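You operate a simulated robot arm through the tools that you are given. There is no shell and no other tool.

Carry out the task below with a simulated robot arm. There is one attempt and no reset: what you move stays moved.

TASK
Wax the middle of the beech board's top.
Fine: lay the lid beside the tin; pad back on its mat, lid back on the tin. A coat counts when it lies all over at full strength: go over it till it gets no stronger.

The check looks at the end state, three seconds after you hand in, the way a careful person would. Anything else that was tipped, shoved, dropped, spilled or broken makes it a failure. A push-on lid holds only when it is set on centred and level and pressed home; a screw cap is set on level and turned clockwise until tight.

THE ROBOT
A 6-joint arm with a two-finger parallel gripper, fixed in place. Base frame: the origin is on the floor under the middle of its stand, x ahead of it, y to its left, z up; the work surface is at about z = 0.9. Units: m, rad, N and s.
With the tool pointing down near the work surface it reaches from about 0.24 to 0.66 m from the base axis. Its first joint turns from -1.152 to 1.152 rad. Payload 2.9 kg.
Tool frame: the origin (TCP) lies between the finger pads and is the grasp point; the fingertips stand 0.03 m ahead of it; z points along the fingers, y is the line along which they close. The gripper opens to 0.11 m. The fingers are 0.02 m wide and 0.01 m thick; the gripper's body (0.048 by 0.112 m) begins 0.055 m behind the TCP.
Orientation is that of the tool frame in the base frame, as a unit quaternion [x, y, z, w]. With the fingers straight down and closing along the base's y, the tool's x points along the base's -x, its y along +y and its z along -z.

THE INTERFACE
- The arm moves only by the tool servo_tool. Its argument "plan" is a list of rows, each a list of 7 numbers: the shift along the tool's x, y, z in m, then the turn, a rotation vector about the tool's x, y, z in rad, then the closure in counts, from 0 (fully open) to 255 (shut). In form: [[dx, dy, dz, ax, ay, az, grip], ...]. A call has 1 to 20 rows; each row shifts and turns the commanded pose from where the row before left it, along the tool's axes as they then stand. A row lasts 0.2 s, in which the tool goes at most 0.05 m and 0.15 rad; a call with a longer step from one row to the next is refused whole, and so is a gripper value outside its range. Where a pose cannot be reached the arm comes as near as it can. A force on the tool above 70 N (or 10 N above the force at the start of the call, whichever is more), or a blocked arm, ends the call early, and 0.2 s more pass. Each finger travels about 0.108 m/s and halts on what it meets, pressing with about 38 N; the grip force reading is that of the motor and also rises with nothing between the fingers. The clock runs only during rows and for 0.2 s after the last one: add rows that do not move to give the fingers time. It gives the time, the measured TCP pose, the force on the tool (base axes), the opening and the grip force at its end, in the units of the frame above (readings bear some noise), with the torque about the TCP (base axes, N m) and any sound that the robot's microphone picked up.
- Cameras (640 x 400 px; columns grow to the right, rows downward): "scene" is fixed at [0.0692, 0.4233, 1.3979]; the picture's right is [-0.85, -0.52, 0.00], its down [-0.24, 0.38, -0.89] and it looks along [0.47, -0.76, -0.45] (base axes); focal length 324 px, centre (320, 200). "wrist" rides on the gripper at [0.072, 0.017, -0.103] in the tool frame; the picture's right is [-0.23, 0.97, 0.00], its down [-0.76, -0.18, -0.62] and it looks along [-0.61, -0.14, 0.78] (tool axes); focal length 222 px, centre (320, 200).
- get_image(camera): a new picture of that camera. It takes no simulated time.
- locate(camera, pixels): for up to 12 pixels [column, row] of the newest picture of that camera ("zoom" is the newest enlarged one), the place [x, y, z] in the base frame of the surface seen there, good to about 0.002 m. It takes no simulated time.
- inspect(camera, box): a new picture of the part [left, top, right, bottom] of that camera's present view, enlarged. It takes no simulated time.
- finish_job(): hands the job in; it is judged then, once.

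Leave the gripper open and the arm clear of the work at the hand-in unless told otherwise.

The tools are called after "Emit:" by a JSON object that holds its "method" and its "body". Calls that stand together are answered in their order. servo_tool: Moves the arm, as the interface text tells. Its arguments: {"type":"object","properties":{"plan":{"type":"array","items":{"type":"array","items":{"type":"number"}}}},"required":["plan"]} The other tools are called the same way: get_image (camera) takes a picture; locate (camera, pixels) gives the place of the surface under pixels of a picture; inspect (camera, box) takes an enlarged picture of a part of a camera's view; finish_job () hands the job in.

At the start:

```text
t: 0.0
tool_pos: [0.4991, -0.0105, 1.1852]
ee_rot: [-0.001, 1.0, 0.001, 0.001]
contact_force: [-0.3, -0.6, 0.9]
moment: [0.03, 0.01, -0.01]
grip_width: 0.1101
grip_force: 0.1
```

scene: 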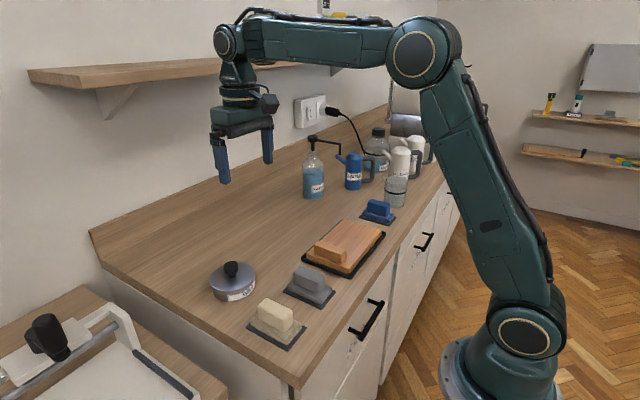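
wrist: 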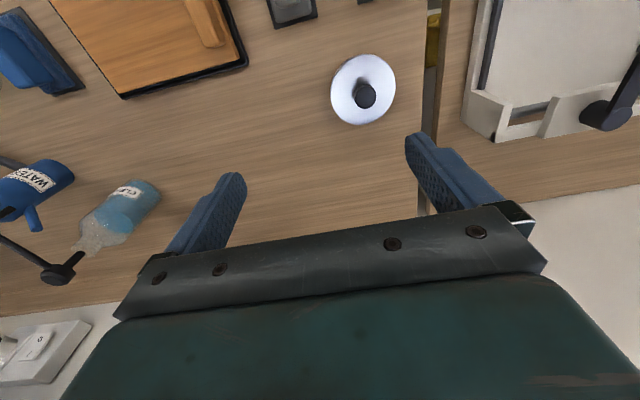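

I see a tin with a black-knobbed lid at about (232,282), three pads on mats (cream at 275,320, grey at 310,285, blue at 377,210), and an orange-brown board with a block on it at (345,245). I'll zoom in to read the labels and tell the pads apart.

Emit:
{"method": "inspect", "body": {"camera": "scene", "box": [190, 230, 350, 360]}}

Emit:
{"method": "inspect", "body": {"camera": "scene", "box": [290, 180, 420, 290]}}

Emit:
{"method": "inspect", "body": {"camera": "wrist", "box": [0, 0, 440, 200]}}

```text
3.08 times, centred on (270, 295) of scene
```

zoom: 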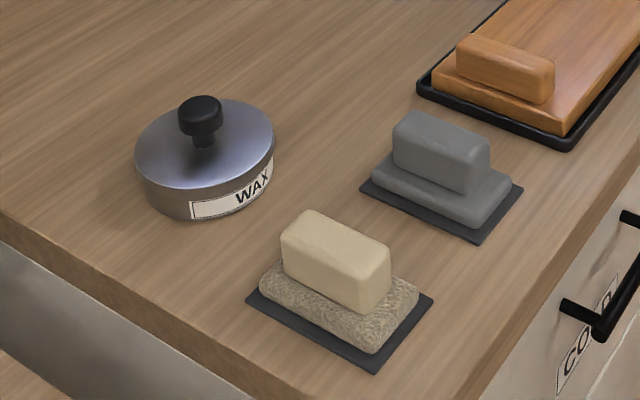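

```text
3.64 times, centred on (355, 235) of scene
```

zoom: 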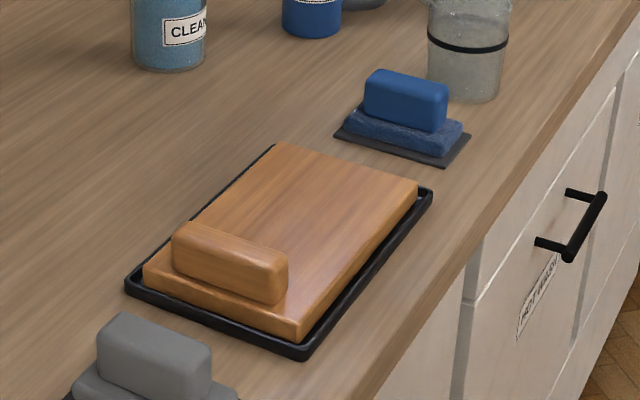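

```text
1.45 times, centred on (220, 100) of wrist
```

zoom: 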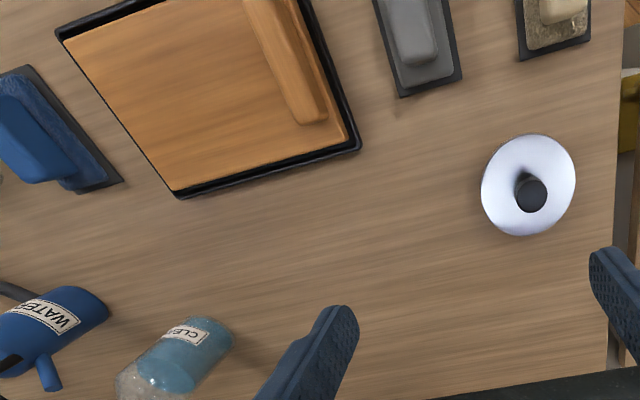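

I'll look closer at each pad, its mat, and the labels for hints on which one is for wax.

Emit:
{"method": "inspect", "body": {"camera": "scene", "box": [240, 290, 310, 355]}}

Emit:
{"method": "inspect", "body": {"camera": "scene", "box": [275, 255, 345, 310]}}

Emit:
{"method": "inspect", "body": {"camera": "scene", "box": [350, 190, 410, 230]}}

Emit:
{"method": "inspect", "body": {"camera": "scene", "box": [290, 90, 450, 210]}}

Emit:
{"method": "inspect", "body": {"camera": "scene", "box": [500, 60, 640, 180]}}

Emit:
{"method": "inspect", "body": {"camera": "scene", "box": [0, 280, 220, 400]}}

```text
6.15 times, centred on (275, 322) of scene
```

zoom: 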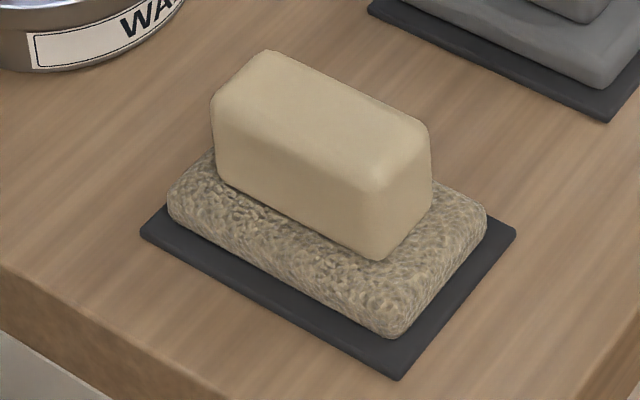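

```text
7.27 times, centred on (310, 282) of scene
```

zoom: 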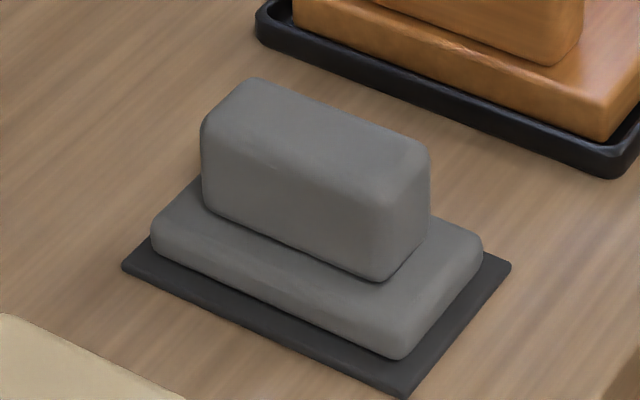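

```text
10.00 times, centred on (380, 210) of scene
```

zoom: 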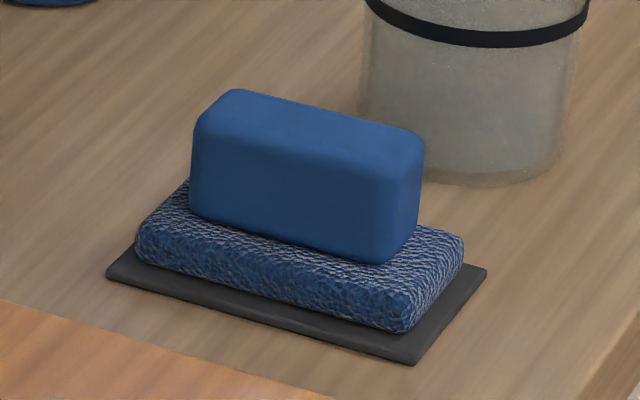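

```text
3.33 times, centred on (370, 150) of scene
```

zoom: 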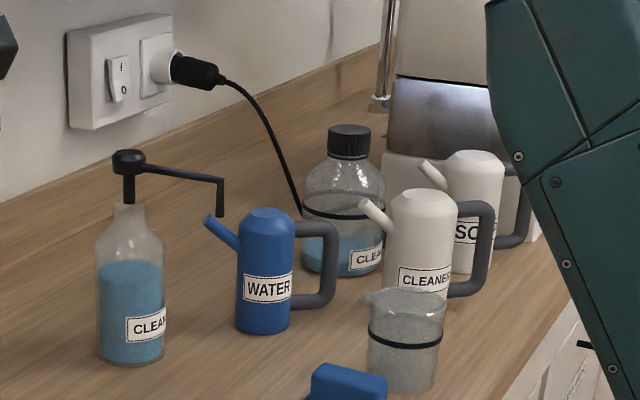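

```text
3.33 times, centred on (570, 120) of scene
```

zoom: 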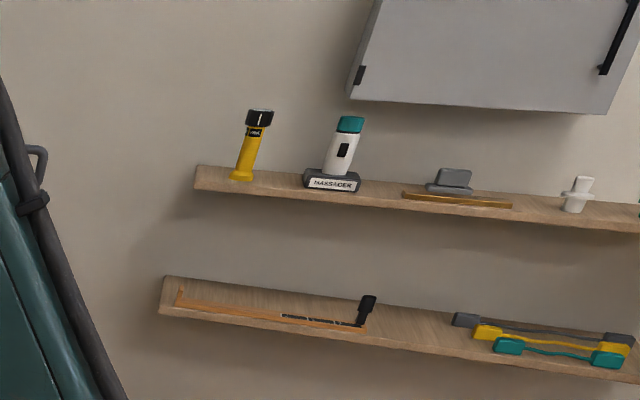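

```text
2.91 times, centred on (110, 340) of scene
```

zoom: 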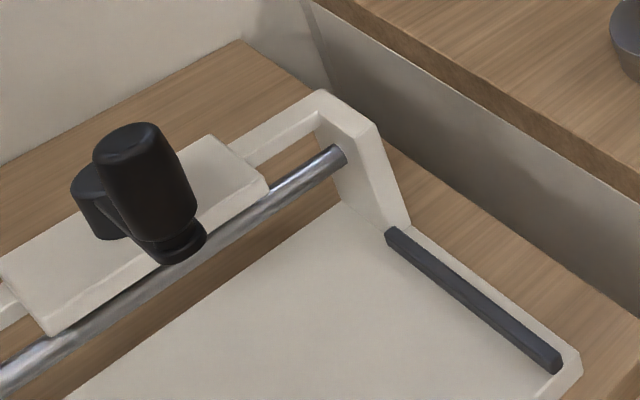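

I'll zoom in on the far shelf item (grey thing on a brown board at about (556,105)) and the wrist view of the pads.

Emit:
{"method": "inspect", "body": {"camera": "scene", "box": [580, 90, 630, 122]}}

Emit:
{"method": "inspect", "body": {"camera": "wrist", "box": [60, 0, 260, 110]}}

Emit:
{"method": "locate", "body": {"camera": "scene", "pixels": [[232, 268], [215, 290], [252, 270], [275, 315], [310, 280], [377, 208], [345, 240], [360, 235], [330, 255], [310, 260], [380, 232], [345, 276]]}}

Emit:
{"method": "locate", "body": {"camera": "wrist", "pixels": [[364, 94], [340, 90], [390, 80], [150, 40], [205, 20], [120, 90], [240, 60], [225, 10], [55, 5], [293, 5], [20, 60], [350, 62]]}}

```text
12.50 times, centred on (605, 106) of scene
```

zoom: 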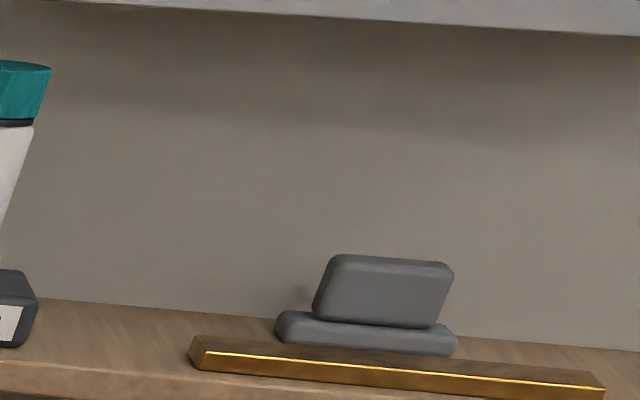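

```text
3.20 times, centred on (160, 55) of wrist
```

zoom: 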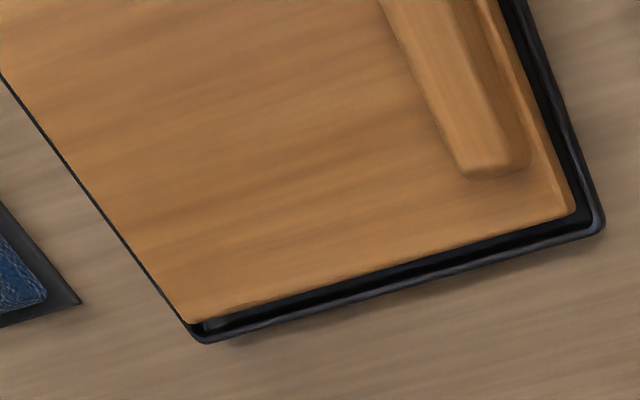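

```text
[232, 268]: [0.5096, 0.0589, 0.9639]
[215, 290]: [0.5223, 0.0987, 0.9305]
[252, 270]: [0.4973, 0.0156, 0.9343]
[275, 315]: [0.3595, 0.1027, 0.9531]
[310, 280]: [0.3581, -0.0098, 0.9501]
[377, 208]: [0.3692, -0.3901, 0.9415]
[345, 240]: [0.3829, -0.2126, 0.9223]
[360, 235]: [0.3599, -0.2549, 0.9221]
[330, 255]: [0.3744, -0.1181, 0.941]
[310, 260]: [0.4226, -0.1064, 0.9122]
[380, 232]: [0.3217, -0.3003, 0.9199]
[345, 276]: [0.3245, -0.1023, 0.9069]
```

```text
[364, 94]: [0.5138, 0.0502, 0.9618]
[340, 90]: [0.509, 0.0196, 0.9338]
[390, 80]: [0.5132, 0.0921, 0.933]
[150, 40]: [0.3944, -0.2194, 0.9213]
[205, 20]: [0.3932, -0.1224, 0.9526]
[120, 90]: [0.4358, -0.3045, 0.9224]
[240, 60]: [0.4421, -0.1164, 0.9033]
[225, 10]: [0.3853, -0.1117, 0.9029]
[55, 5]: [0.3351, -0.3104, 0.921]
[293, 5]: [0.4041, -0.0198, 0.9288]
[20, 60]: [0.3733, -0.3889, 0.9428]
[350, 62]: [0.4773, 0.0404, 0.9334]
```

The cream, grey and blue pads sit near (0.36, 0.10), (0.36, −0.01) and (0.37, −0.39). The board top is at z≈0.921 and the tin lid is near (0.51, 0.05). Next I'll move the arm back toward the base with the tool pointing down, staying high, so the wrist camera can see the cream and grey pads up close.

Emit:
{"method": "servo_tool", "body": {"plan": [[0.03, 0.012, 0.01, 0, 0, 0, 0], [0.03, 0.012, 0.01, 0, 0, 0, 0], [0.03, 0.012, 0.01, 0, 0, 0, 0], [0.03, 0.012, 0.01, 0, 0, 0, 0], [0.03, 0.012, 0.01, 0, 0, 0, 0], [0.02, 0.0, 0.01, 0, 0, 0, 0], [0, 0, 0, 0, 0, 0, 0]]}}

```text
t: 1.6
tool_pos: [0.3288, 0.0493, 1.1246]
ee_rot: [0.0, 1.0, 0.0, 0.0]
contact_force: [-0.3, -0.9, 0.0]
moment: [0.02, 0.01, 0.0]
grip_width: 0.11
grip_force: 0.0
```

The arm is at (0.329, 0.049, 1.125). I'll take a wrist picture of the pads from here.

Emit:
{"method": "get_image", "body": {"camera": "wrist"}}

Emit:
{"method": "get_image", "body": {"camera": "scene"}}

```text
taken
```

wrist: 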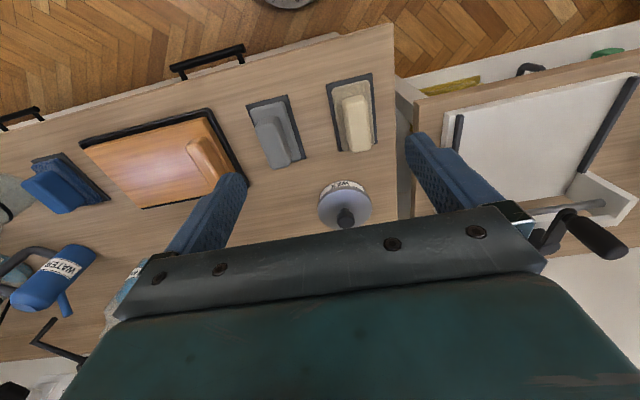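

```text
taken
```

scene: 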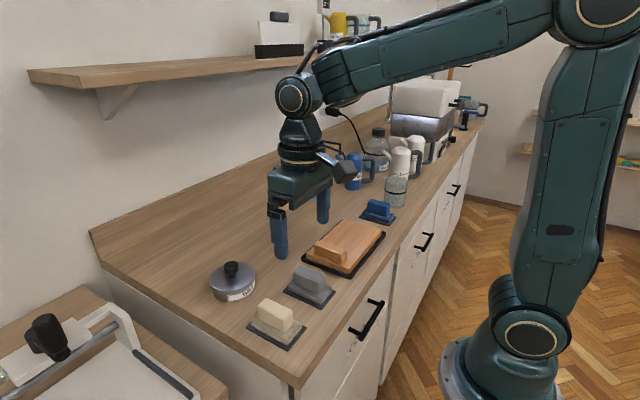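

The pads are now in the upper middle of the wrist view. I'll enlarge the cream (350,110), the grey (275,130), the board (160,155) and the blue (65,185).

Emit:
{"method": "inspect", "body": {"camera": "wrist", "box": [240, 60, 400, 180]}}

Emit:
{"method": "inspect", "body": {"camera": "wrist", "box": [60, 90, 260, 220]}}

Emit:
{"method": "inspect", "body": {"camera": "wrist", "box": [0, 140, 130, 230]}}

Emit:
{"method": "inspect", "body": {"camera": "wrist", "box": [290, 160, 410, 240]}}

Emit:
{"method": "inspect", "body": {"camera": "scene", "box": [240, 0, 480, 150]}}

```text
3.33 times, centred on (320, 120) of wrist
```

zoom: 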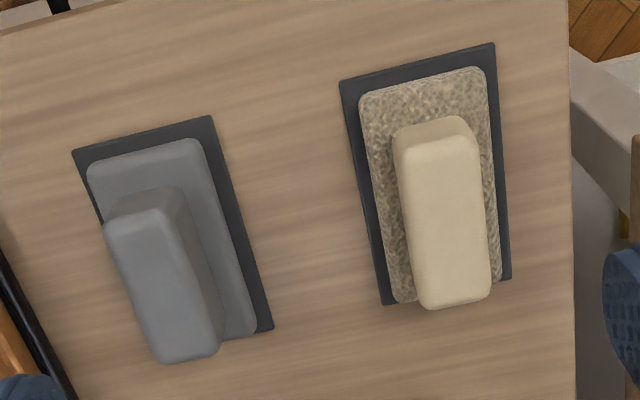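

```text
3.08 times, centred on (160, 155) of wrist
```

zoom: 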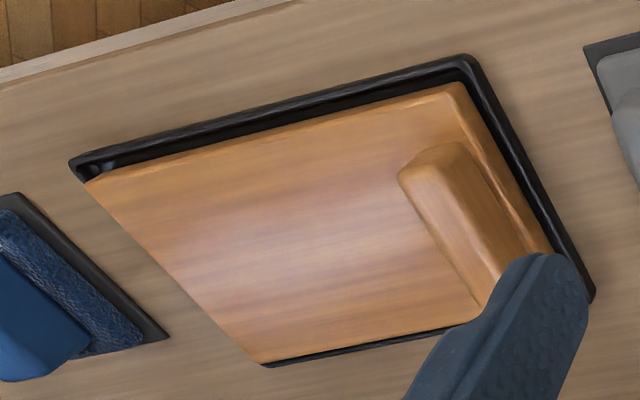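

```text
4.44 times, centred on (65, 185) of wrist
```

zoom: 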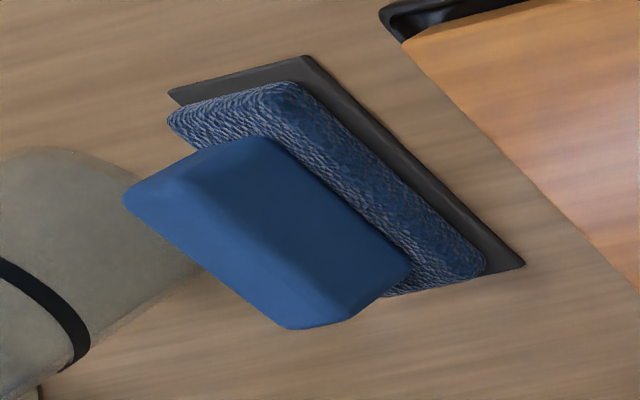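

```text
5.00 times, centred on (350, 200) of wrist
```

zoom: 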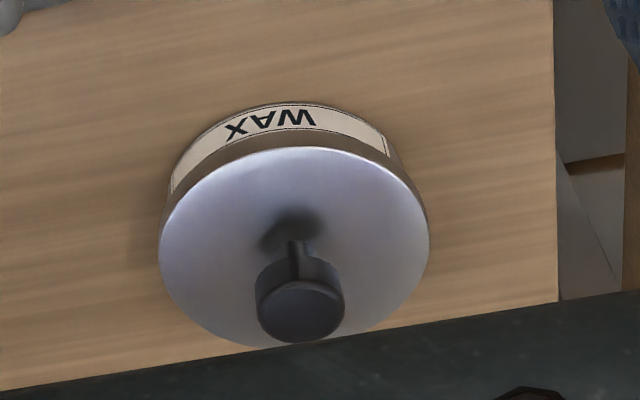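

```text
2.67 times, centred on (360, 75) of scene
```

zoom: 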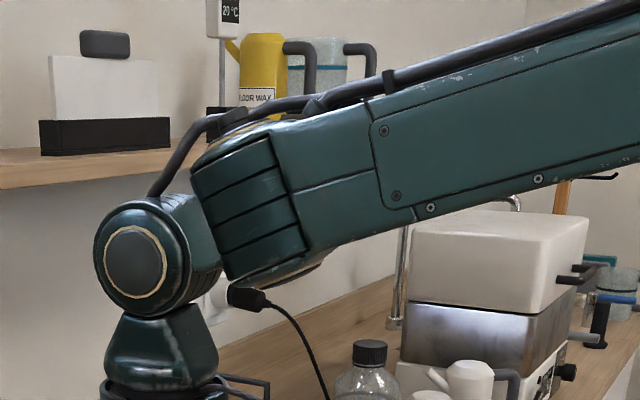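

Cream looks like a fleece or wool pad, grey is smooth, and blue has a mesh texture. I'll take the enlarged view of the grey and cream pads again and locate their corners and mats.

Emit:
{"method": "inspect", "body": {"camera": "wrist", "box": [240, 60, 400, 180]}}

Emit:
{"method": "locate", "body": {"camera": "zoom", "pixels": [[400, 140], [468, 145], [420, 300], [488, 290], [445, 220], [360, 92], [482, 70], [393, 295], [342, 84], [493, 46], [384, 303], [508, 275]]}}

Emit:
{"method": "locate", "body": {"camera": "wrist", "pixels": [[262, 122], [280, 160], [283, 128], [270, 140], [160, 155], [88, 148], [205, 120], [140, 205], [190, 148], [218, 180], [205, 145], [345, 200]]}}

```text
3.33 times, centred on (320, 120) of wrist
```

zoom: 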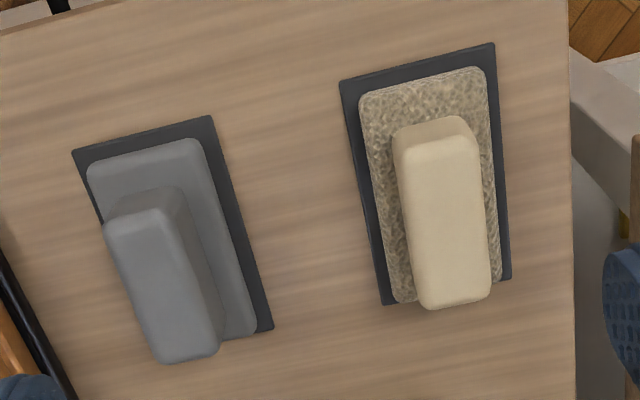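

```text
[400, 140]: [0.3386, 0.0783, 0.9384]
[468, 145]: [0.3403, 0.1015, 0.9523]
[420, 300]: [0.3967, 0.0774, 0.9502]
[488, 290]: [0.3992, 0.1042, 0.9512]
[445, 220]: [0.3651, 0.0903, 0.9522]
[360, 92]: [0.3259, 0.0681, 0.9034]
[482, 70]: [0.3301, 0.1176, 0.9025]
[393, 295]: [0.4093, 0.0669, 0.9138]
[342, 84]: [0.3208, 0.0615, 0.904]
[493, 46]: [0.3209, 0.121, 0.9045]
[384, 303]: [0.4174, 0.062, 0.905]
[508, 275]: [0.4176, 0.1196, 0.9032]
```

```text
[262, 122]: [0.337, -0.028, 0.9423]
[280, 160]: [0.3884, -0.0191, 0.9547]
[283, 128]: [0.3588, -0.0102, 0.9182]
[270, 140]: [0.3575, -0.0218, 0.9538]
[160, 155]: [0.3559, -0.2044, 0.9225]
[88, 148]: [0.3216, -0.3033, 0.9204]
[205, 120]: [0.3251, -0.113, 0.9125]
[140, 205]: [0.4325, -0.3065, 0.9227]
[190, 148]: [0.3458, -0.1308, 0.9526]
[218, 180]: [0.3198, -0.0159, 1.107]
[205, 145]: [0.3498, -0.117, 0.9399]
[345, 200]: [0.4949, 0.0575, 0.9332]
```

Cream mat: x 0.321–0.418, y 0.061–0.120. The cream handle runs along x (0.337–0.402), is about 0.028 wide in y (centre 0.091), and its top is at z≈0.952. Before choosing, I'll move over near the board at a safe height to view its top and the grey and blue pads up close.

Emit:
{"method": "servo_tool", "body": {"plan": [[0.006, -0.025, 0.005, 0, 0, 0, 0], [0.006, -0.025, 0.005, 0, 0, 0, 0], [0.006, -0.025, 0.005, 0, 0, 0, 0], [0.006, -0.025, 0.005, 0, 0, 0, 0], [0.006, -0.025, 0.005, 0, 0, 0, 0], [0.006, -0.025, 0.005, 0, 0, 0, 0], [0.006, -0.025, 0.005, 0, 0, 0, 0], [0.006, -0.025, 0.005, 0, 0, 0, 0], [0.006, -0.02, 0.005, 0, 0, 0, 0], [0, 0, 0, 0, 0, 0, 0]]}}

Emit:
{"method": "get_image", "body": {"camera": "wrist"}}

```text
t: 3.8
tool_pos: [0.2757, -0.1701, 1.0799]
ee_rot: [0.0, 1.0, 0.001, 0.001]
contact_force: [-0.3, -0.2, -0.3]
moment: [0.01, 0.0, 0.03]
grip_width: 0.1098
grip_force: 0.2
```

```text
taken
```

wrist: 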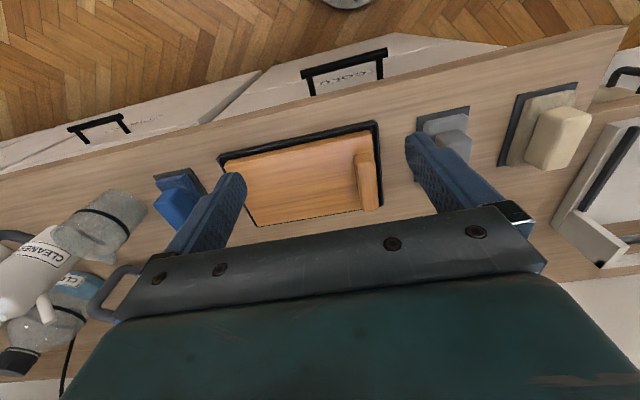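

The board sits between the fingers in view at about (305,175). I'll enlarge it and the pads.

Emit:
{"method": "inspect", "body": {"camera": "wrist", "box": [210, 115, 400, 235]}}

Emit:
{"method": "locate", "body": {"camera": "zoom", "pixels": [[70, 145], [530, 55], [160, 365], [560, 300], [505, 130], [545, 125], [525, 310], [560, 305], [320, 200], [480, 60], [575, 30], [50, 150]]}}

Emit:
{"method": "inspect", "body": {"camera": "wrist", "box": [400, 70, 610, 200]}}

Emit:
{"method": "inspect", "body": {"camera": "wrist", "box": [130, 150, 230, 240]}}

```text
3.33 times, centred on (305, 175) of wrist
```

zoom: 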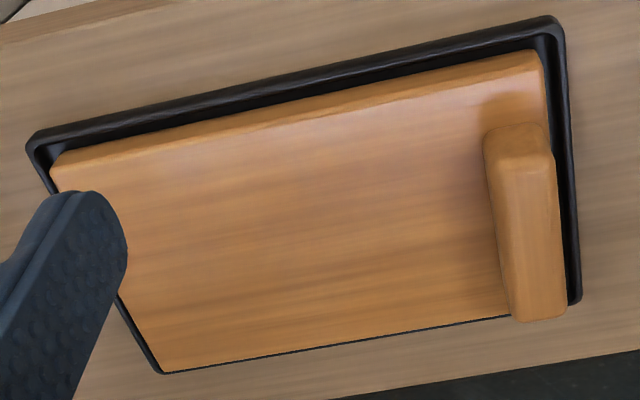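

```text
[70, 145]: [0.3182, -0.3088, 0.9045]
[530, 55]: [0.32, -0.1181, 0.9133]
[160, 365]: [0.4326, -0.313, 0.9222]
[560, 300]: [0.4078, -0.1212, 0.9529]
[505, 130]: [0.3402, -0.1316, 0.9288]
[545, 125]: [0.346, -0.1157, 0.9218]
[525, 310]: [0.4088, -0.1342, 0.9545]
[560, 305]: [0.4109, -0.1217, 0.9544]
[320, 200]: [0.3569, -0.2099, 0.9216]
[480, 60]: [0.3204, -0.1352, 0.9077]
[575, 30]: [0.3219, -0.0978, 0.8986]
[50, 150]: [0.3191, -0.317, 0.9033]
```

```text
3.05 times, centred on (505, 135) of wrist
```

zoom: 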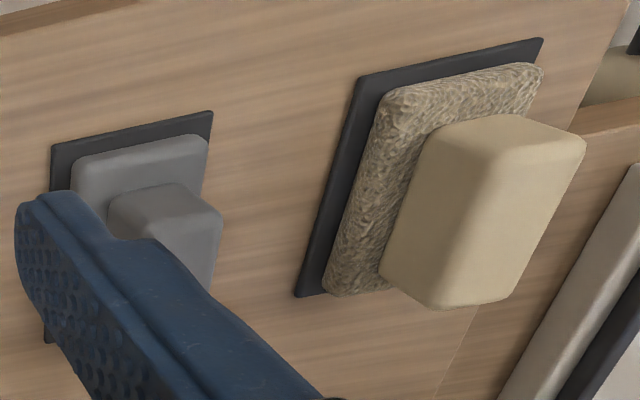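

```text
4.44 times, centred on (180, 195) of wrist
```

zoom: 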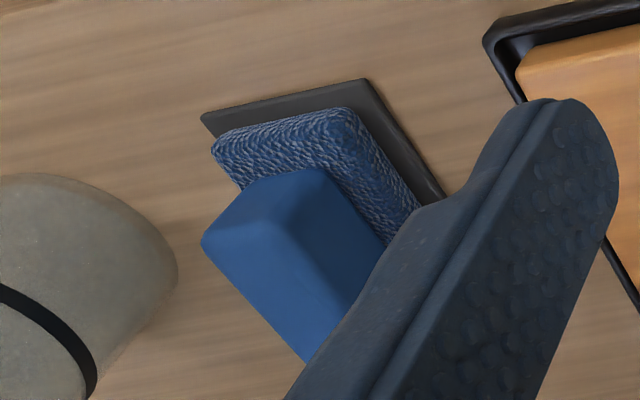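

The board top spans x≈0.32–0.434, y≈−0.31 to −0.107 at z≈0.922, with its own wooden handle at y≈−0.137 to −0.115. No patch is marked, so the middle is about (0.379, −0.21). The cream pad is clearly woolly, so it is the wax pad. Next I'll go to the tin and view its knob from closer.

Emit:
{"method": "servo_tool", "body": {"plan": [[-0.016, 0.028, 0, 0, 0, 0, 0], [-0.016, 0.028, 0, 0, 0, 0, 0], [-0.016, 0.028, 0, 0, 0, 0, 0], [-0.016, 0.028, 0, 0, 0, 0, 0], [-0.016, 0.028, 0, 0, 0, 0, 0], [-0.016, 0.028, 0, 0, 0, 0, 0], [-0.016, 0.028, 0, 0, 0, 0, 0], [-0.016, 0.028, 0, 0, 0, 0, 0], [-0.016, 0.026, 0, 0, 0, 0, 0], [0, 0, 0, 0, 0, 0, 0]]}}

Emit:
{"method": "get_image", "body": {"camera": "wrist"}}

Emit:
{"method": "get_image", "body": {"camera": "scene"}}

```text
t: 6.0
tool_pos: [0.4187, 0.0798, 1.0798]
ee_rot: [-0.001, 1.0, -0.001, 0.0]
contact_force: [0.5, -0.4, -0.5]
moment: [0.0, 0.02, 0.03]
grip_width: 0.1098
grip_force: 0.1
```

```text
taken
```

wrist: 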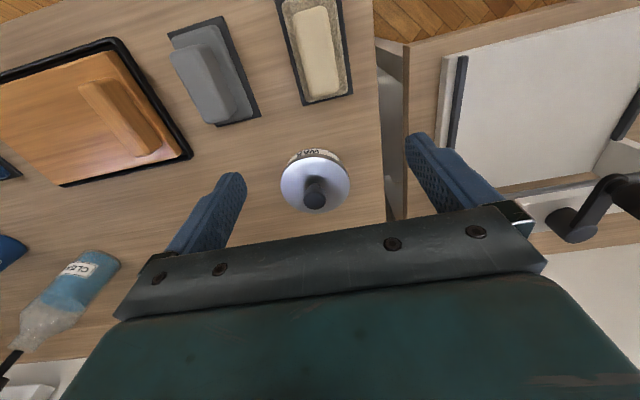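

```text
taken
```

scene: 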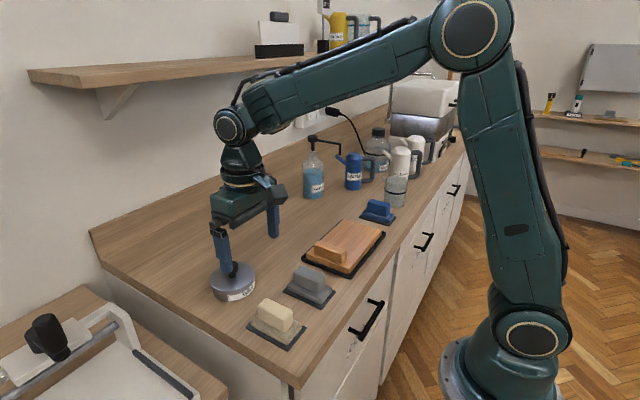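

I see the tin at (315,180). I'll enlarge it to find the lid rim and the knob.

Emit:
{"method": "inspect", "body": {"camera": "wrist", "box": [265, 140, 365, 220]}}

```text
5.00 times, centred on (315, 180) of wrist
```

zoom: 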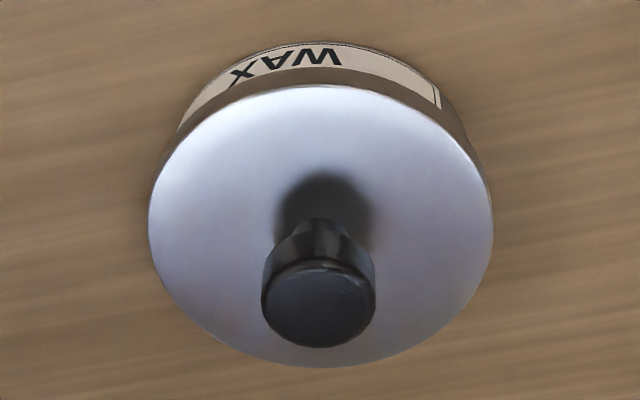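

The knob top is at zoom (320,308) and the lid rim runs through (155,230), (488,230), (325,92) and (315,362). I'll locate those.

Emit:
{"method": "locate", "body": {"camera": "zoom", "pixels": [[158, 230], [484, 230], [325, 92], [300, 360], [200, 140], [440, 140], [200, 315], [445, 310], [320, 308], [270, 300], [368, 295], [320, 235]]}}

Emit:
{"method": "locate", "body": {"camera": "wrist", "pixels": [[200, 160], [385, 160], [260, 180], [230, 160], [90, 270], [380, 215], [150, 200], [376, 100]]}}

```text
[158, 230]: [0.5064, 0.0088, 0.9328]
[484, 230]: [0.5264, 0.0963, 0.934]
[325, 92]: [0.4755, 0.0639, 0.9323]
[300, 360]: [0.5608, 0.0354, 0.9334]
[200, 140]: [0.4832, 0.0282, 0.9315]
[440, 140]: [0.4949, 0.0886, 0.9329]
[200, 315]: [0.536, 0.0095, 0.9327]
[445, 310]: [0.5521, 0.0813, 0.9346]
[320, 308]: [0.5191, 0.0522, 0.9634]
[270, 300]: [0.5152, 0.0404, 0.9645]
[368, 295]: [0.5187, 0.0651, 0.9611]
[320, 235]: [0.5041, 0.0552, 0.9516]
```

```text
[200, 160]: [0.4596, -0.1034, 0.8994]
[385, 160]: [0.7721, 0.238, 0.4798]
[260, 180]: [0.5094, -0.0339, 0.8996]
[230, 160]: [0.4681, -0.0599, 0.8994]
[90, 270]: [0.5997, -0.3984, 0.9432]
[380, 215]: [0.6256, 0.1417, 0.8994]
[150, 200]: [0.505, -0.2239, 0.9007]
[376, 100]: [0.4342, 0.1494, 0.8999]
```

The lid circle fits centre (0.517, 0.052), radius ≈0.045, lid top z≈0.933. The knob centre is (0.517, 0.052) at the top, z≈0.964, about 0.025 across. I'll move above the knob with the fingers open at TCP z≈1.02.

Emit:
{"method": "servo_tool", "body": {"plan": [[-0.02, -0.0055, 0.01, 0, 0, 0, 0], [-0.02, -0.0055, 0.01, 0, 0, 0, 0], [-0.02, -0.0055, 0.01, 0, 0, 0, 0], [-0.02, -0.0055, 0.01, 0, 0, 0, 0], [-0.0183, -0.0058, 0.01, 0, 0, 0, 0], [0, 0, 0.01, 0, 0, 0, 0], [0, 0, 0, 0, 0, 0, 60], [0, 0, 0, 0, 0, 0, 110], [0, 0, 0, 0, 0, 0, 110]]}}

Emit:
{"method": "get_image", "body": {"camera": "wrist"}}

Emit:
{"method": "inspect", "body": {"camera": "scene", "box": [170, 190, 300, 310]}}

```text
t: 8.0
tool_pos: [0.5181, 0.0528, 1.0214]
ee_rot: [0.0, 1.0, -0.001, 0.001]
contact_force: [0.1, -0.3, -1.3]
moment: [-0.01, 0.0, 0.03]
grip_width: 0.0625
grip_force: 0.1
```

```text
taken
```

wrist: 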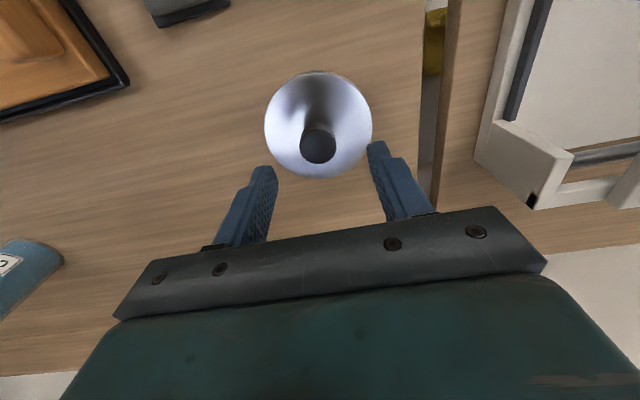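

```text
3.33 times, centred on (235, 250) of scene
```

zoom: 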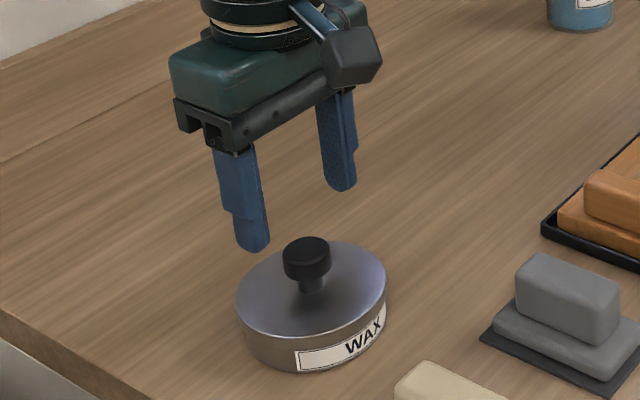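

The fingers are at 0.0625 m opening above the knob, and in the wrist view the knob is at (318,143). I'll check the knob and rim positions from this nearer view.

Emit:
{"method": "inspect", "body": {"camera": "wrist", "box": [258, 60, 382, 190]}}

Emit:
{"method": "locate", "body": {"camera": "wrist", "pixels": [[318, 146], [303, 142], [333, 142], [318, 130], [318, 158], [268, 125], [369, 125], [320, 75], [315, 174]]}}

```text
3.08 times, centred on (320, 125) of wrist
```

zoom: 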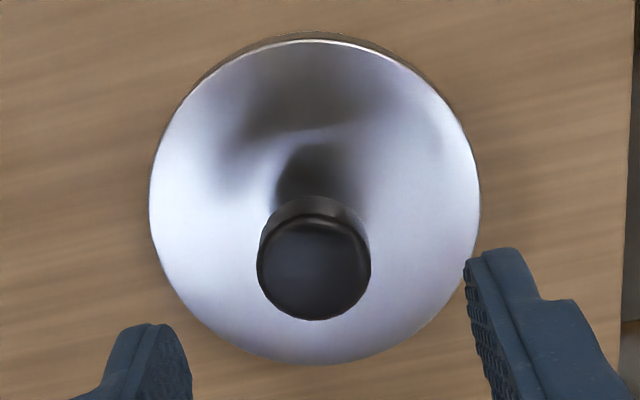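

```text
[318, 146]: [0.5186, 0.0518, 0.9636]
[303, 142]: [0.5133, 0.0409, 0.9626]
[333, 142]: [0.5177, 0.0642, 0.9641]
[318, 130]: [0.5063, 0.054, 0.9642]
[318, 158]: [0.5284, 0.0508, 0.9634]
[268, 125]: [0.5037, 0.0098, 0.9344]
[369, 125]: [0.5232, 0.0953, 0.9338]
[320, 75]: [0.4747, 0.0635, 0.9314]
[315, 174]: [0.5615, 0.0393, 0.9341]
```

The knob centre is (0.517, 0.0525) and the TCP is at (0.518, 0.053), so they line up. I'll descend to TCP z≈0.968, with the tips just above the lid face, and then close on the knob.

Emit:
{"method": "servo_tool", "body": {"plan": [[0.0005, 0, 0.015, 0, 0, 0, 110], [0, 0, 0.015, 0, 0, 0, 110], [0, 0, 0.013, 0, 0, 0, 110], [0, 0, 0.01, 0, 0, 0, 110], [0, 0, 0, 0, 0, 0, 110], [0, 0, 0, 0, 0, 0, 140], [0, 0, 0, 0, 0, 0, 170], [0, 0, 0, 0, 0, 0, 185], [0, 0, 0, 0, 0, 0, 200], [0, 0, 0, 0, 0, 0, 215], [0, 0, 0, 0, 0, 0, 230], [0, 0, 0, 0, 0, 0, 255], [0, 0, 0, 0, 0, 0, 255]]}}

Emit:
{"method": "inspect", "body": {"camera": "scene", "box": [170, 190, 300, 310]}}

```text
t: 10.8
tool_pos: [0.5175, 0.0511, 0.9683]
ee_rot: [0.0, 1.0, 0.0, 0.0]
contact_force: [-0.4, -4.5, -0.4]
moment: [-0.14, 0.02, -0.05]
grip_width: 0.0268
grip_force: 37.8
heard: snap
```

```text
3.33 times, centred on (235, 250) of scene
```

zoom: 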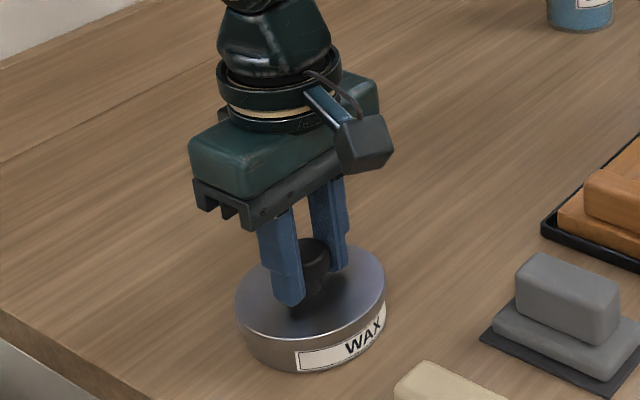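

The grip holds at 0.0268 m on the knob, and I heard a snap, so the lid may have moved in its seat. I'll raise slowly by 2 cm and check the force.

Emit:
{"method": "servo_tool", "body": {"plan": [[0, 0, -0.003, 0, 0, 0, 255], [0, 0, -0.003, 0, 0, 0, 255], [0, 0, -0.004, 0, 0, 0, 255], [0, 0, -0.005, 0, 0, 0, 255], [0, 0, -0.005, 0, 0, 0, 255], [0, 0, 0, 0, 0, 0, 255]]}}

Emit:
{"method": "inspect", "body": {"camera": "scene", "box": [170, 190, 300, 310]}}

```text
t: 12.2
tool_pos: [0.5155, 0.0529, 0.9873]
ee_rot: [0.0, 1.0, 0.0, -0.001]
contact_force: [-0.4, -0.1, 0.0]
moment: [0.01, 0.03, 0.0]
grip_width: 0.0274
grip_force: 38.0
```

```text
3.33 times, centred on (235, 250) of scene
```

zoom: 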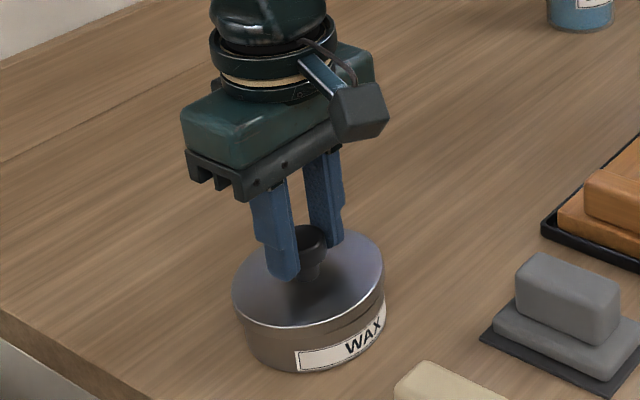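

The force reads near zero. I'll zoom in tighter to see whether the lid has come clear of the tin.

Emit:
{"method": "inspect", "body": {"camera": "scene", "box": [205, 250, 265, 310]}}

Emit:
{"method": "get_image", "body": {"camera": "wrist"}}

Emit:
{"method": "locate", "body": {"camera": "wrist", "pixels": [[290, 120], [350, 120], [320, 90], [320, 110]]}}

```text
6.67 times, centred on (235, 280) of scene
```

zoom: 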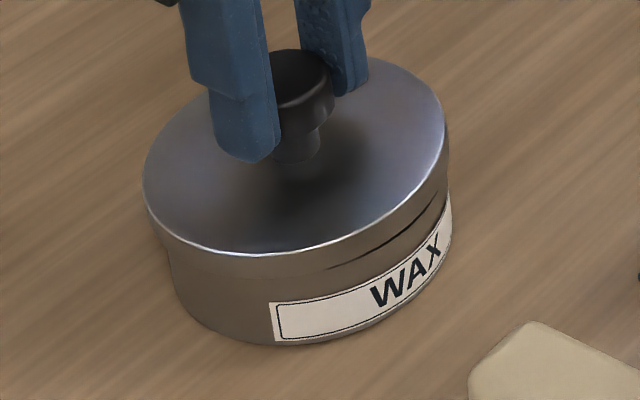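

```text
taken
```

wrist: 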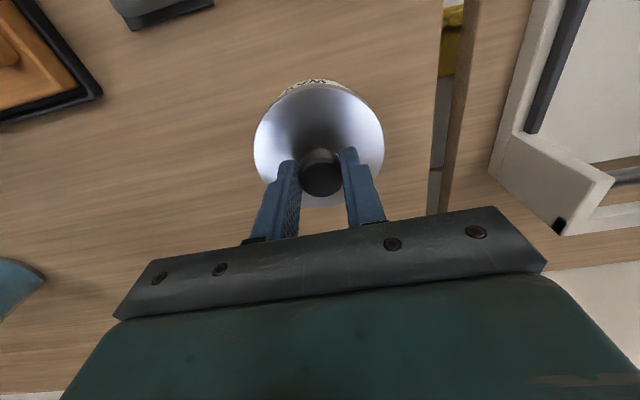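

```text
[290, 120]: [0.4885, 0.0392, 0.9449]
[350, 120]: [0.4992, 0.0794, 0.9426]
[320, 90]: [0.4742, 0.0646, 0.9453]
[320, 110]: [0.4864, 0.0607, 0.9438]
```

The lid top is now at z≈0.944, about 11 mm up, with a dark gap at its skirt. The fingers slid a little on the knob but still cover its head. I'll keep lifting gently until it is clear.

Emit:
{"method": "servo_tool", "body": {"plan": [[0, 0, -0.003, 0, 0, 0, 255], [0, 0, -0.003, 0, 0, 0, 255], [0, 0, -0.004, 0, 0, 0, 255], [0, 0, -0.005, 0, 0, 0, 255], [0, 0, -0.005, 0, 0, 0, 255], [0, 0, 0, 0, 0, 0, 255]]}}

Emit:
{"method": "inspect", "body": {"camera": "scene", "box": [190, 230, 280, 310]}}

```text
t: 13.6
tool_pos: [0.5167, 0.0519, 1.008]
ee_rot: [0.0, 1.0, 0.0, 0.0]
contact_force: [0.2, 0.2, 0.0]
moment: [0.04, 0.03, -0.01]
grip_width: 0.027
grip_force: 38.2
```

```text
5.00 times, centred on (235, 270) of scene
```

zoom: 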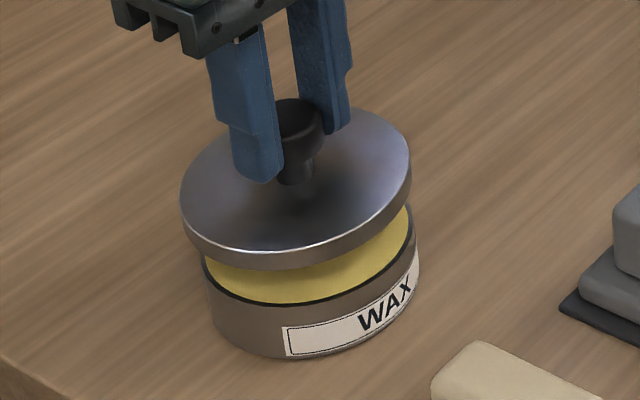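

The lid is off and yellow wax shows in the tin. I'll lift another 3 cm, carry the lid to the free spot at about (0.535, −0.065) right of the tin, and take pictures there before lowering.

Emit:
{"method": "servo_tool", "body": {"plan": [[0, 0, -0.015, 0, 0, 0, 255], [0, 0, -0.015, 0, 0, 0, 255], [-0.002, -0.015, 0, 0, 0, 0, 255], [-0.003, -0.02, 0, 0, 0, 0, 255], [-0.003, -0.02, 0, 0, 0, 0, 255], [-0.003, -0.02, 0, 0, 0, 0, 255], [-0.003, -0.02, 0, 0, 0, 0, 255], [-0.003, -0.015, 0, 0, 0, 0, 255], [-0.002, -0.01, 0, 0, 0, 0, 255], [0, 0, 0, 0, 0, 0, 255], [0, 0, 0, 0, 0, 0, 255]]}}

Emit:
{"method": "get_image", "body": {"camera": "scene"}}

Emit:
{"method": "get_image", "body": {"camera": "wrist"}}

```text
t: 16.0
tool_pos: [0.5349, -0.0676, 1.0381]
ee_rot: [0.0, 1.0, 0.0, -0.001]
contact_force: [-0.3, 0.0, -0.6]
moment: [0.01, 0.03, 0.02]
grip_width: 0.0273
grip_force: 38.1
```

```text
taken
```

scene: 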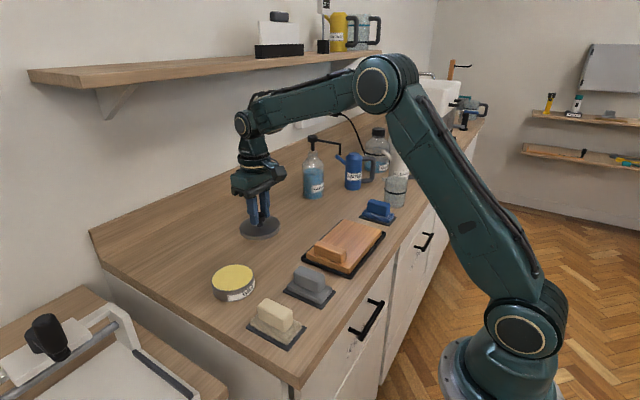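

```text
taken
```

wrist: 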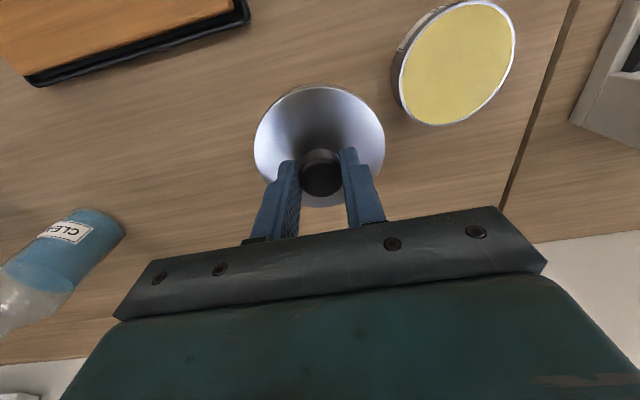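

I'll zoom in on the held lid in the scene view and the tin in the wrist view, and measure the lid's height and tilt.

Emit:
{"method": "inspect", "body": {"camera": "scene", "box": [225, 180, 295, 245]}}

Emit:
{"method": "locate", "body": {"camera": "wrist", "pixels": [[265, 130], [375, 130], [318, 95], [290, 110], [350, 110], [265, 165], [378, 165], [450, 60], [400, 80], [510, 45], [440, 20], [450, 115]]}}

Emit:
{"method": "inspect", "body": {"camera": "wrist", "box": [380, 0, 530, 130]}}

```text
6.15 times, centred on (260, 212) of scene
```

zoom: 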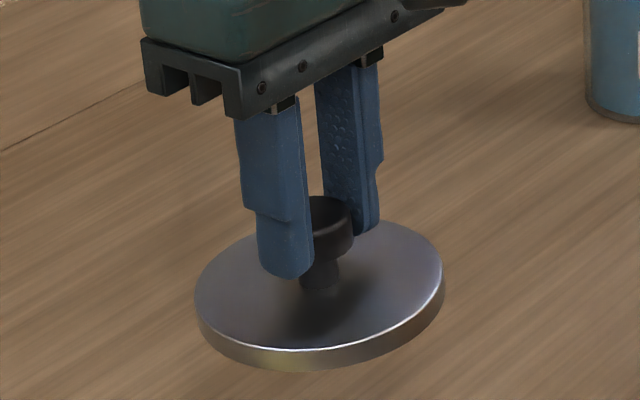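

```text
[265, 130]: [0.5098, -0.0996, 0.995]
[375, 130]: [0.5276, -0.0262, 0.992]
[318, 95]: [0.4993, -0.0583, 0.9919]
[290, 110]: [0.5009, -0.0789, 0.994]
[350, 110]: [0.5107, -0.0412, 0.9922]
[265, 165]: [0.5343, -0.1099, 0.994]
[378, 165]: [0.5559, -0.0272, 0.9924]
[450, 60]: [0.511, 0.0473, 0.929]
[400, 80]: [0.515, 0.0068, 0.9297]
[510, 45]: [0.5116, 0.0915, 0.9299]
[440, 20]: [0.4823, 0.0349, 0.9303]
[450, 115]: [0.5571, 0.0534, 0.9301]
```

```text
3.08 times, centred on (455, 65) of wrist
```

zoom: 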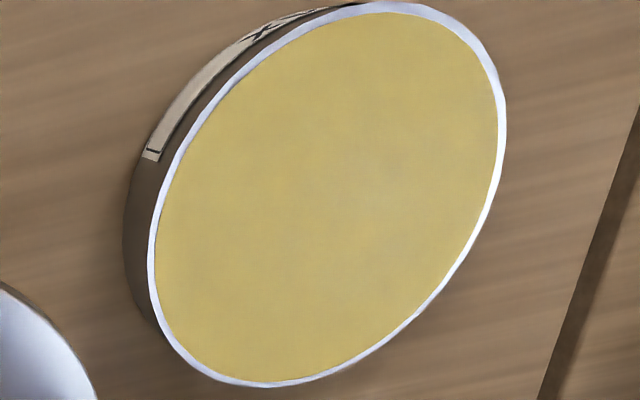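

The lid top is at z≈0.993 with the TCP at 1.038, so the TCP rides 0.045 above the lid top. The wax surface is about flush with the rim at z≈0.929. I'll lower the lid to just above the counter.

Emit:
{"method": "servo_tool", "body": {"plan": [[0, 0, 0.015, 0, 0, 0, 255], [0, 0, 0.02, 0, 0, 0, 255], [0, 0, 0.02, 0, 0, 0, 255], [0, 0, 0.012, 0, 0, 0, 255], [0, 0, 0.006, 0, 0, 0, 255], [0, 0, 0.003, 0, 0, 0, 255], [0, 0, 0, 0, 0, 0, 255], [0, 0, 0, 0, 0, 0, 255]]}}

Emit:
{"method": "inspect", "body": {"camera": "scene", "box": [225, 190, 295, 255]}}

```text
t: 17.8
tool_pos: [0.5359, -0.0682, 0.9604]
ee_rot: [0.0, 1.0, 0.0, 0.0]
contact_force: [-0.2, 0.0, -0.2]
moment: [-0.04, 0.0, 0.03]
grip_width: 0.0271
grip_force: 37.7
```

```text
6.15 times, centred on (260, 222) of scene
```

zoom: 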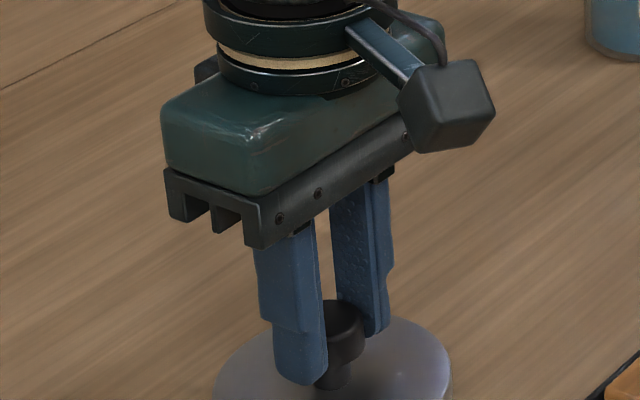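

There's no contact yet at z=0.960. I'll lower in 1 mm steps until the force rises.

Emit:
{"method": "servo_tool", "body": {"plan": [[0, 0, 0.001, 0, 0, 0, 255], [0, 0, 0.001, 0, 0, 0, 255], [0, 0, 0.001, 0, 0, 0, 255], [0, 0, 0.001, 0, 0, 0, 255]]}}

Emit:
{"method": "inspect", "body": {"camera": "scene", "box": [225, 205, 295, 255]}}

```text
t: 18.8
tool_pos: [0.5365, -0.0672, 0.958]
ee_rot: [0.0, 1.0, -0.001, 0.0]
contact_force: [-0.4, 0.1, -0.1]
moment: [0.0, 0.0, 0.01]
grip_width: 0.0268
grip_force: 38.7
```

```text
8.00 times, centred on (260, 230) of scene
```

zoom: 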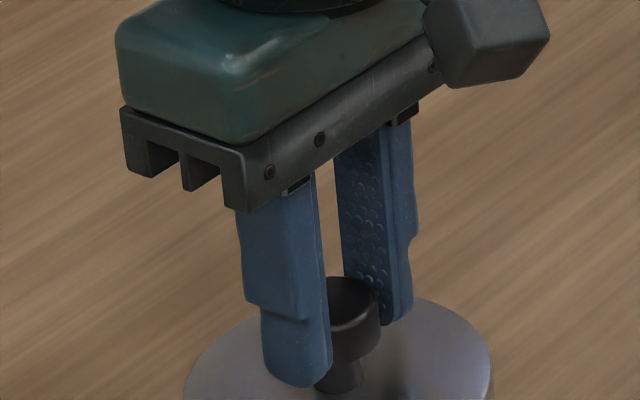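

Emit:
{"method": "get_image", "body": {"camera": "wrist"}}

Emit:
{"method": "inspect", "body": {"camera": "scene", "box": [225, 225, 295, 275]}}

Emit:
{"method": "locate", "body": {"camera": "zoom", "pixels": [[300, 270], [420, 200], [250, 200], [340, 290]]}}

```text
taken
```

wrist: 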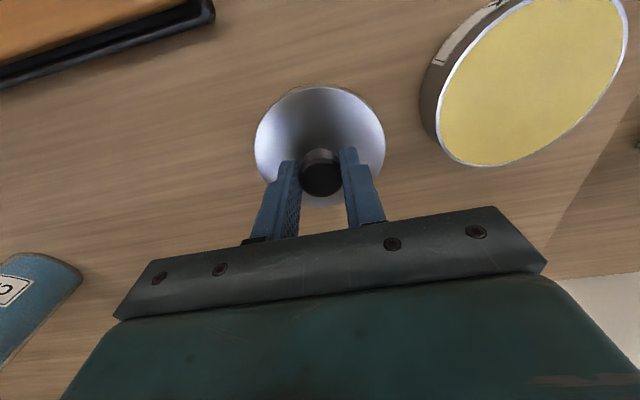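

```text
8.00 times, centred on (260, 250) of scene
```

zoom: 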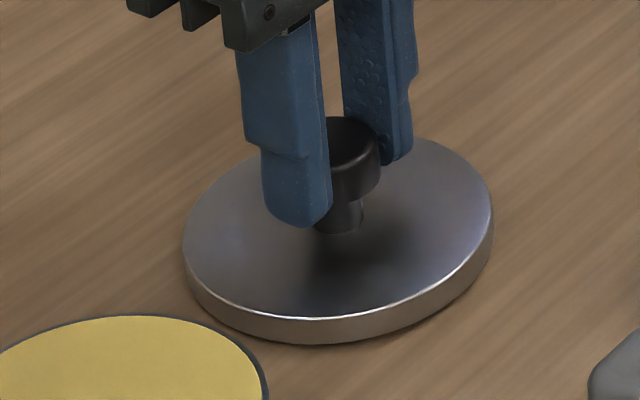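

```text
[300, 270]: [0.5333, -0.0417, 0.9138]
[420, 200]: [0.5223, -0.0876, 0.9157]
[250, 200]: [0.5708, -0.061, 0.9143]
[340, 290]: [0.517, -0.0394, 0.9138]
```

The lid top is at z≈0.914 and the lid is about 1 cm thick, so 3–5 mm remain. I'll continue in 1 mm steps.

Emit:
{"method": "servo_tool", "body": {"plan": [[0, 0, 0.001, 0, 0, 0, 255], [0, 0, 0.001, 0, 0, 0, 255], [0, 0, 0.001, 0, 0, 0, 255]]}}

Emit:
{"method": "inspect", "body": {"camera": "scene", "box": [225, 225, 295, 275]}}

```text
t: 19.6
tool_pos: [0.5361, -0.0685, 0.9548]
ee_rot: [-0.001, 1.0, 0.0, 0.0]
contact_force: [-0.3, 0.1, 0.1]
moment: [-0.01, 0.01, -0.02]
grip_width: 0.0273
grip_force: 38.1
```

```text
8.00 times, centred on (260, 250) of scene
```

zoom: 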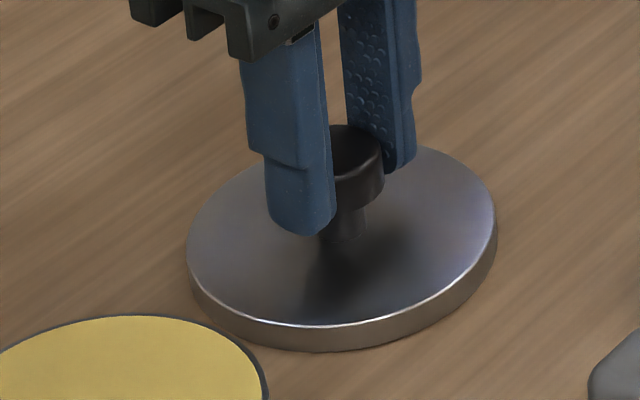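

There's still no contact at z=0.955, so I'll continue in 1 mm steps.

Emit:
{"method": "servo_tool", "body": {"plan": [[0, 0, 0.001, 0, 0, 0, 255], [0, 0, 0.001, 0, 0, 0, 255]]}}

Emit:
{"method": "servo_tool", "body": {"plan": [[0, 0, 0.001, 0, 0, 0, 255]]}}

Emit:
{"method": "inspect", "body": {"camera": "scene", "box": [225, 225, 295, 275]}}

```text
t: 20.2
tool_pos: [0.5359, -0.0688, 0.9542]
ee_rot: [0.001, 1.0, 0.0, 0.001]
contact_force: [-2.4, -3.2, 10.1]
moment: [0.33, 0.1, 0.12]
grip_width: 0.0269
grip_force: 38.1
```

```text
t: 20.6
tool_pos: [0.5362, -0.0684, 0.9529]
ee_rot: [0.001, 1.0, 0.0, 0.001]
contact_force: [-2.0, -6.6, 17.7]
moment: [-0.17, 0.32, -0.02]
grip_width: 0.0269
grip_force: 38.2
```

```text
8.00 times, centred on (260, 250) of scene
```

zoom: 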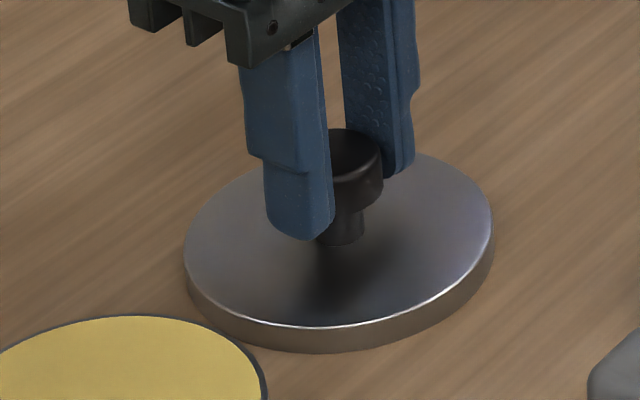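

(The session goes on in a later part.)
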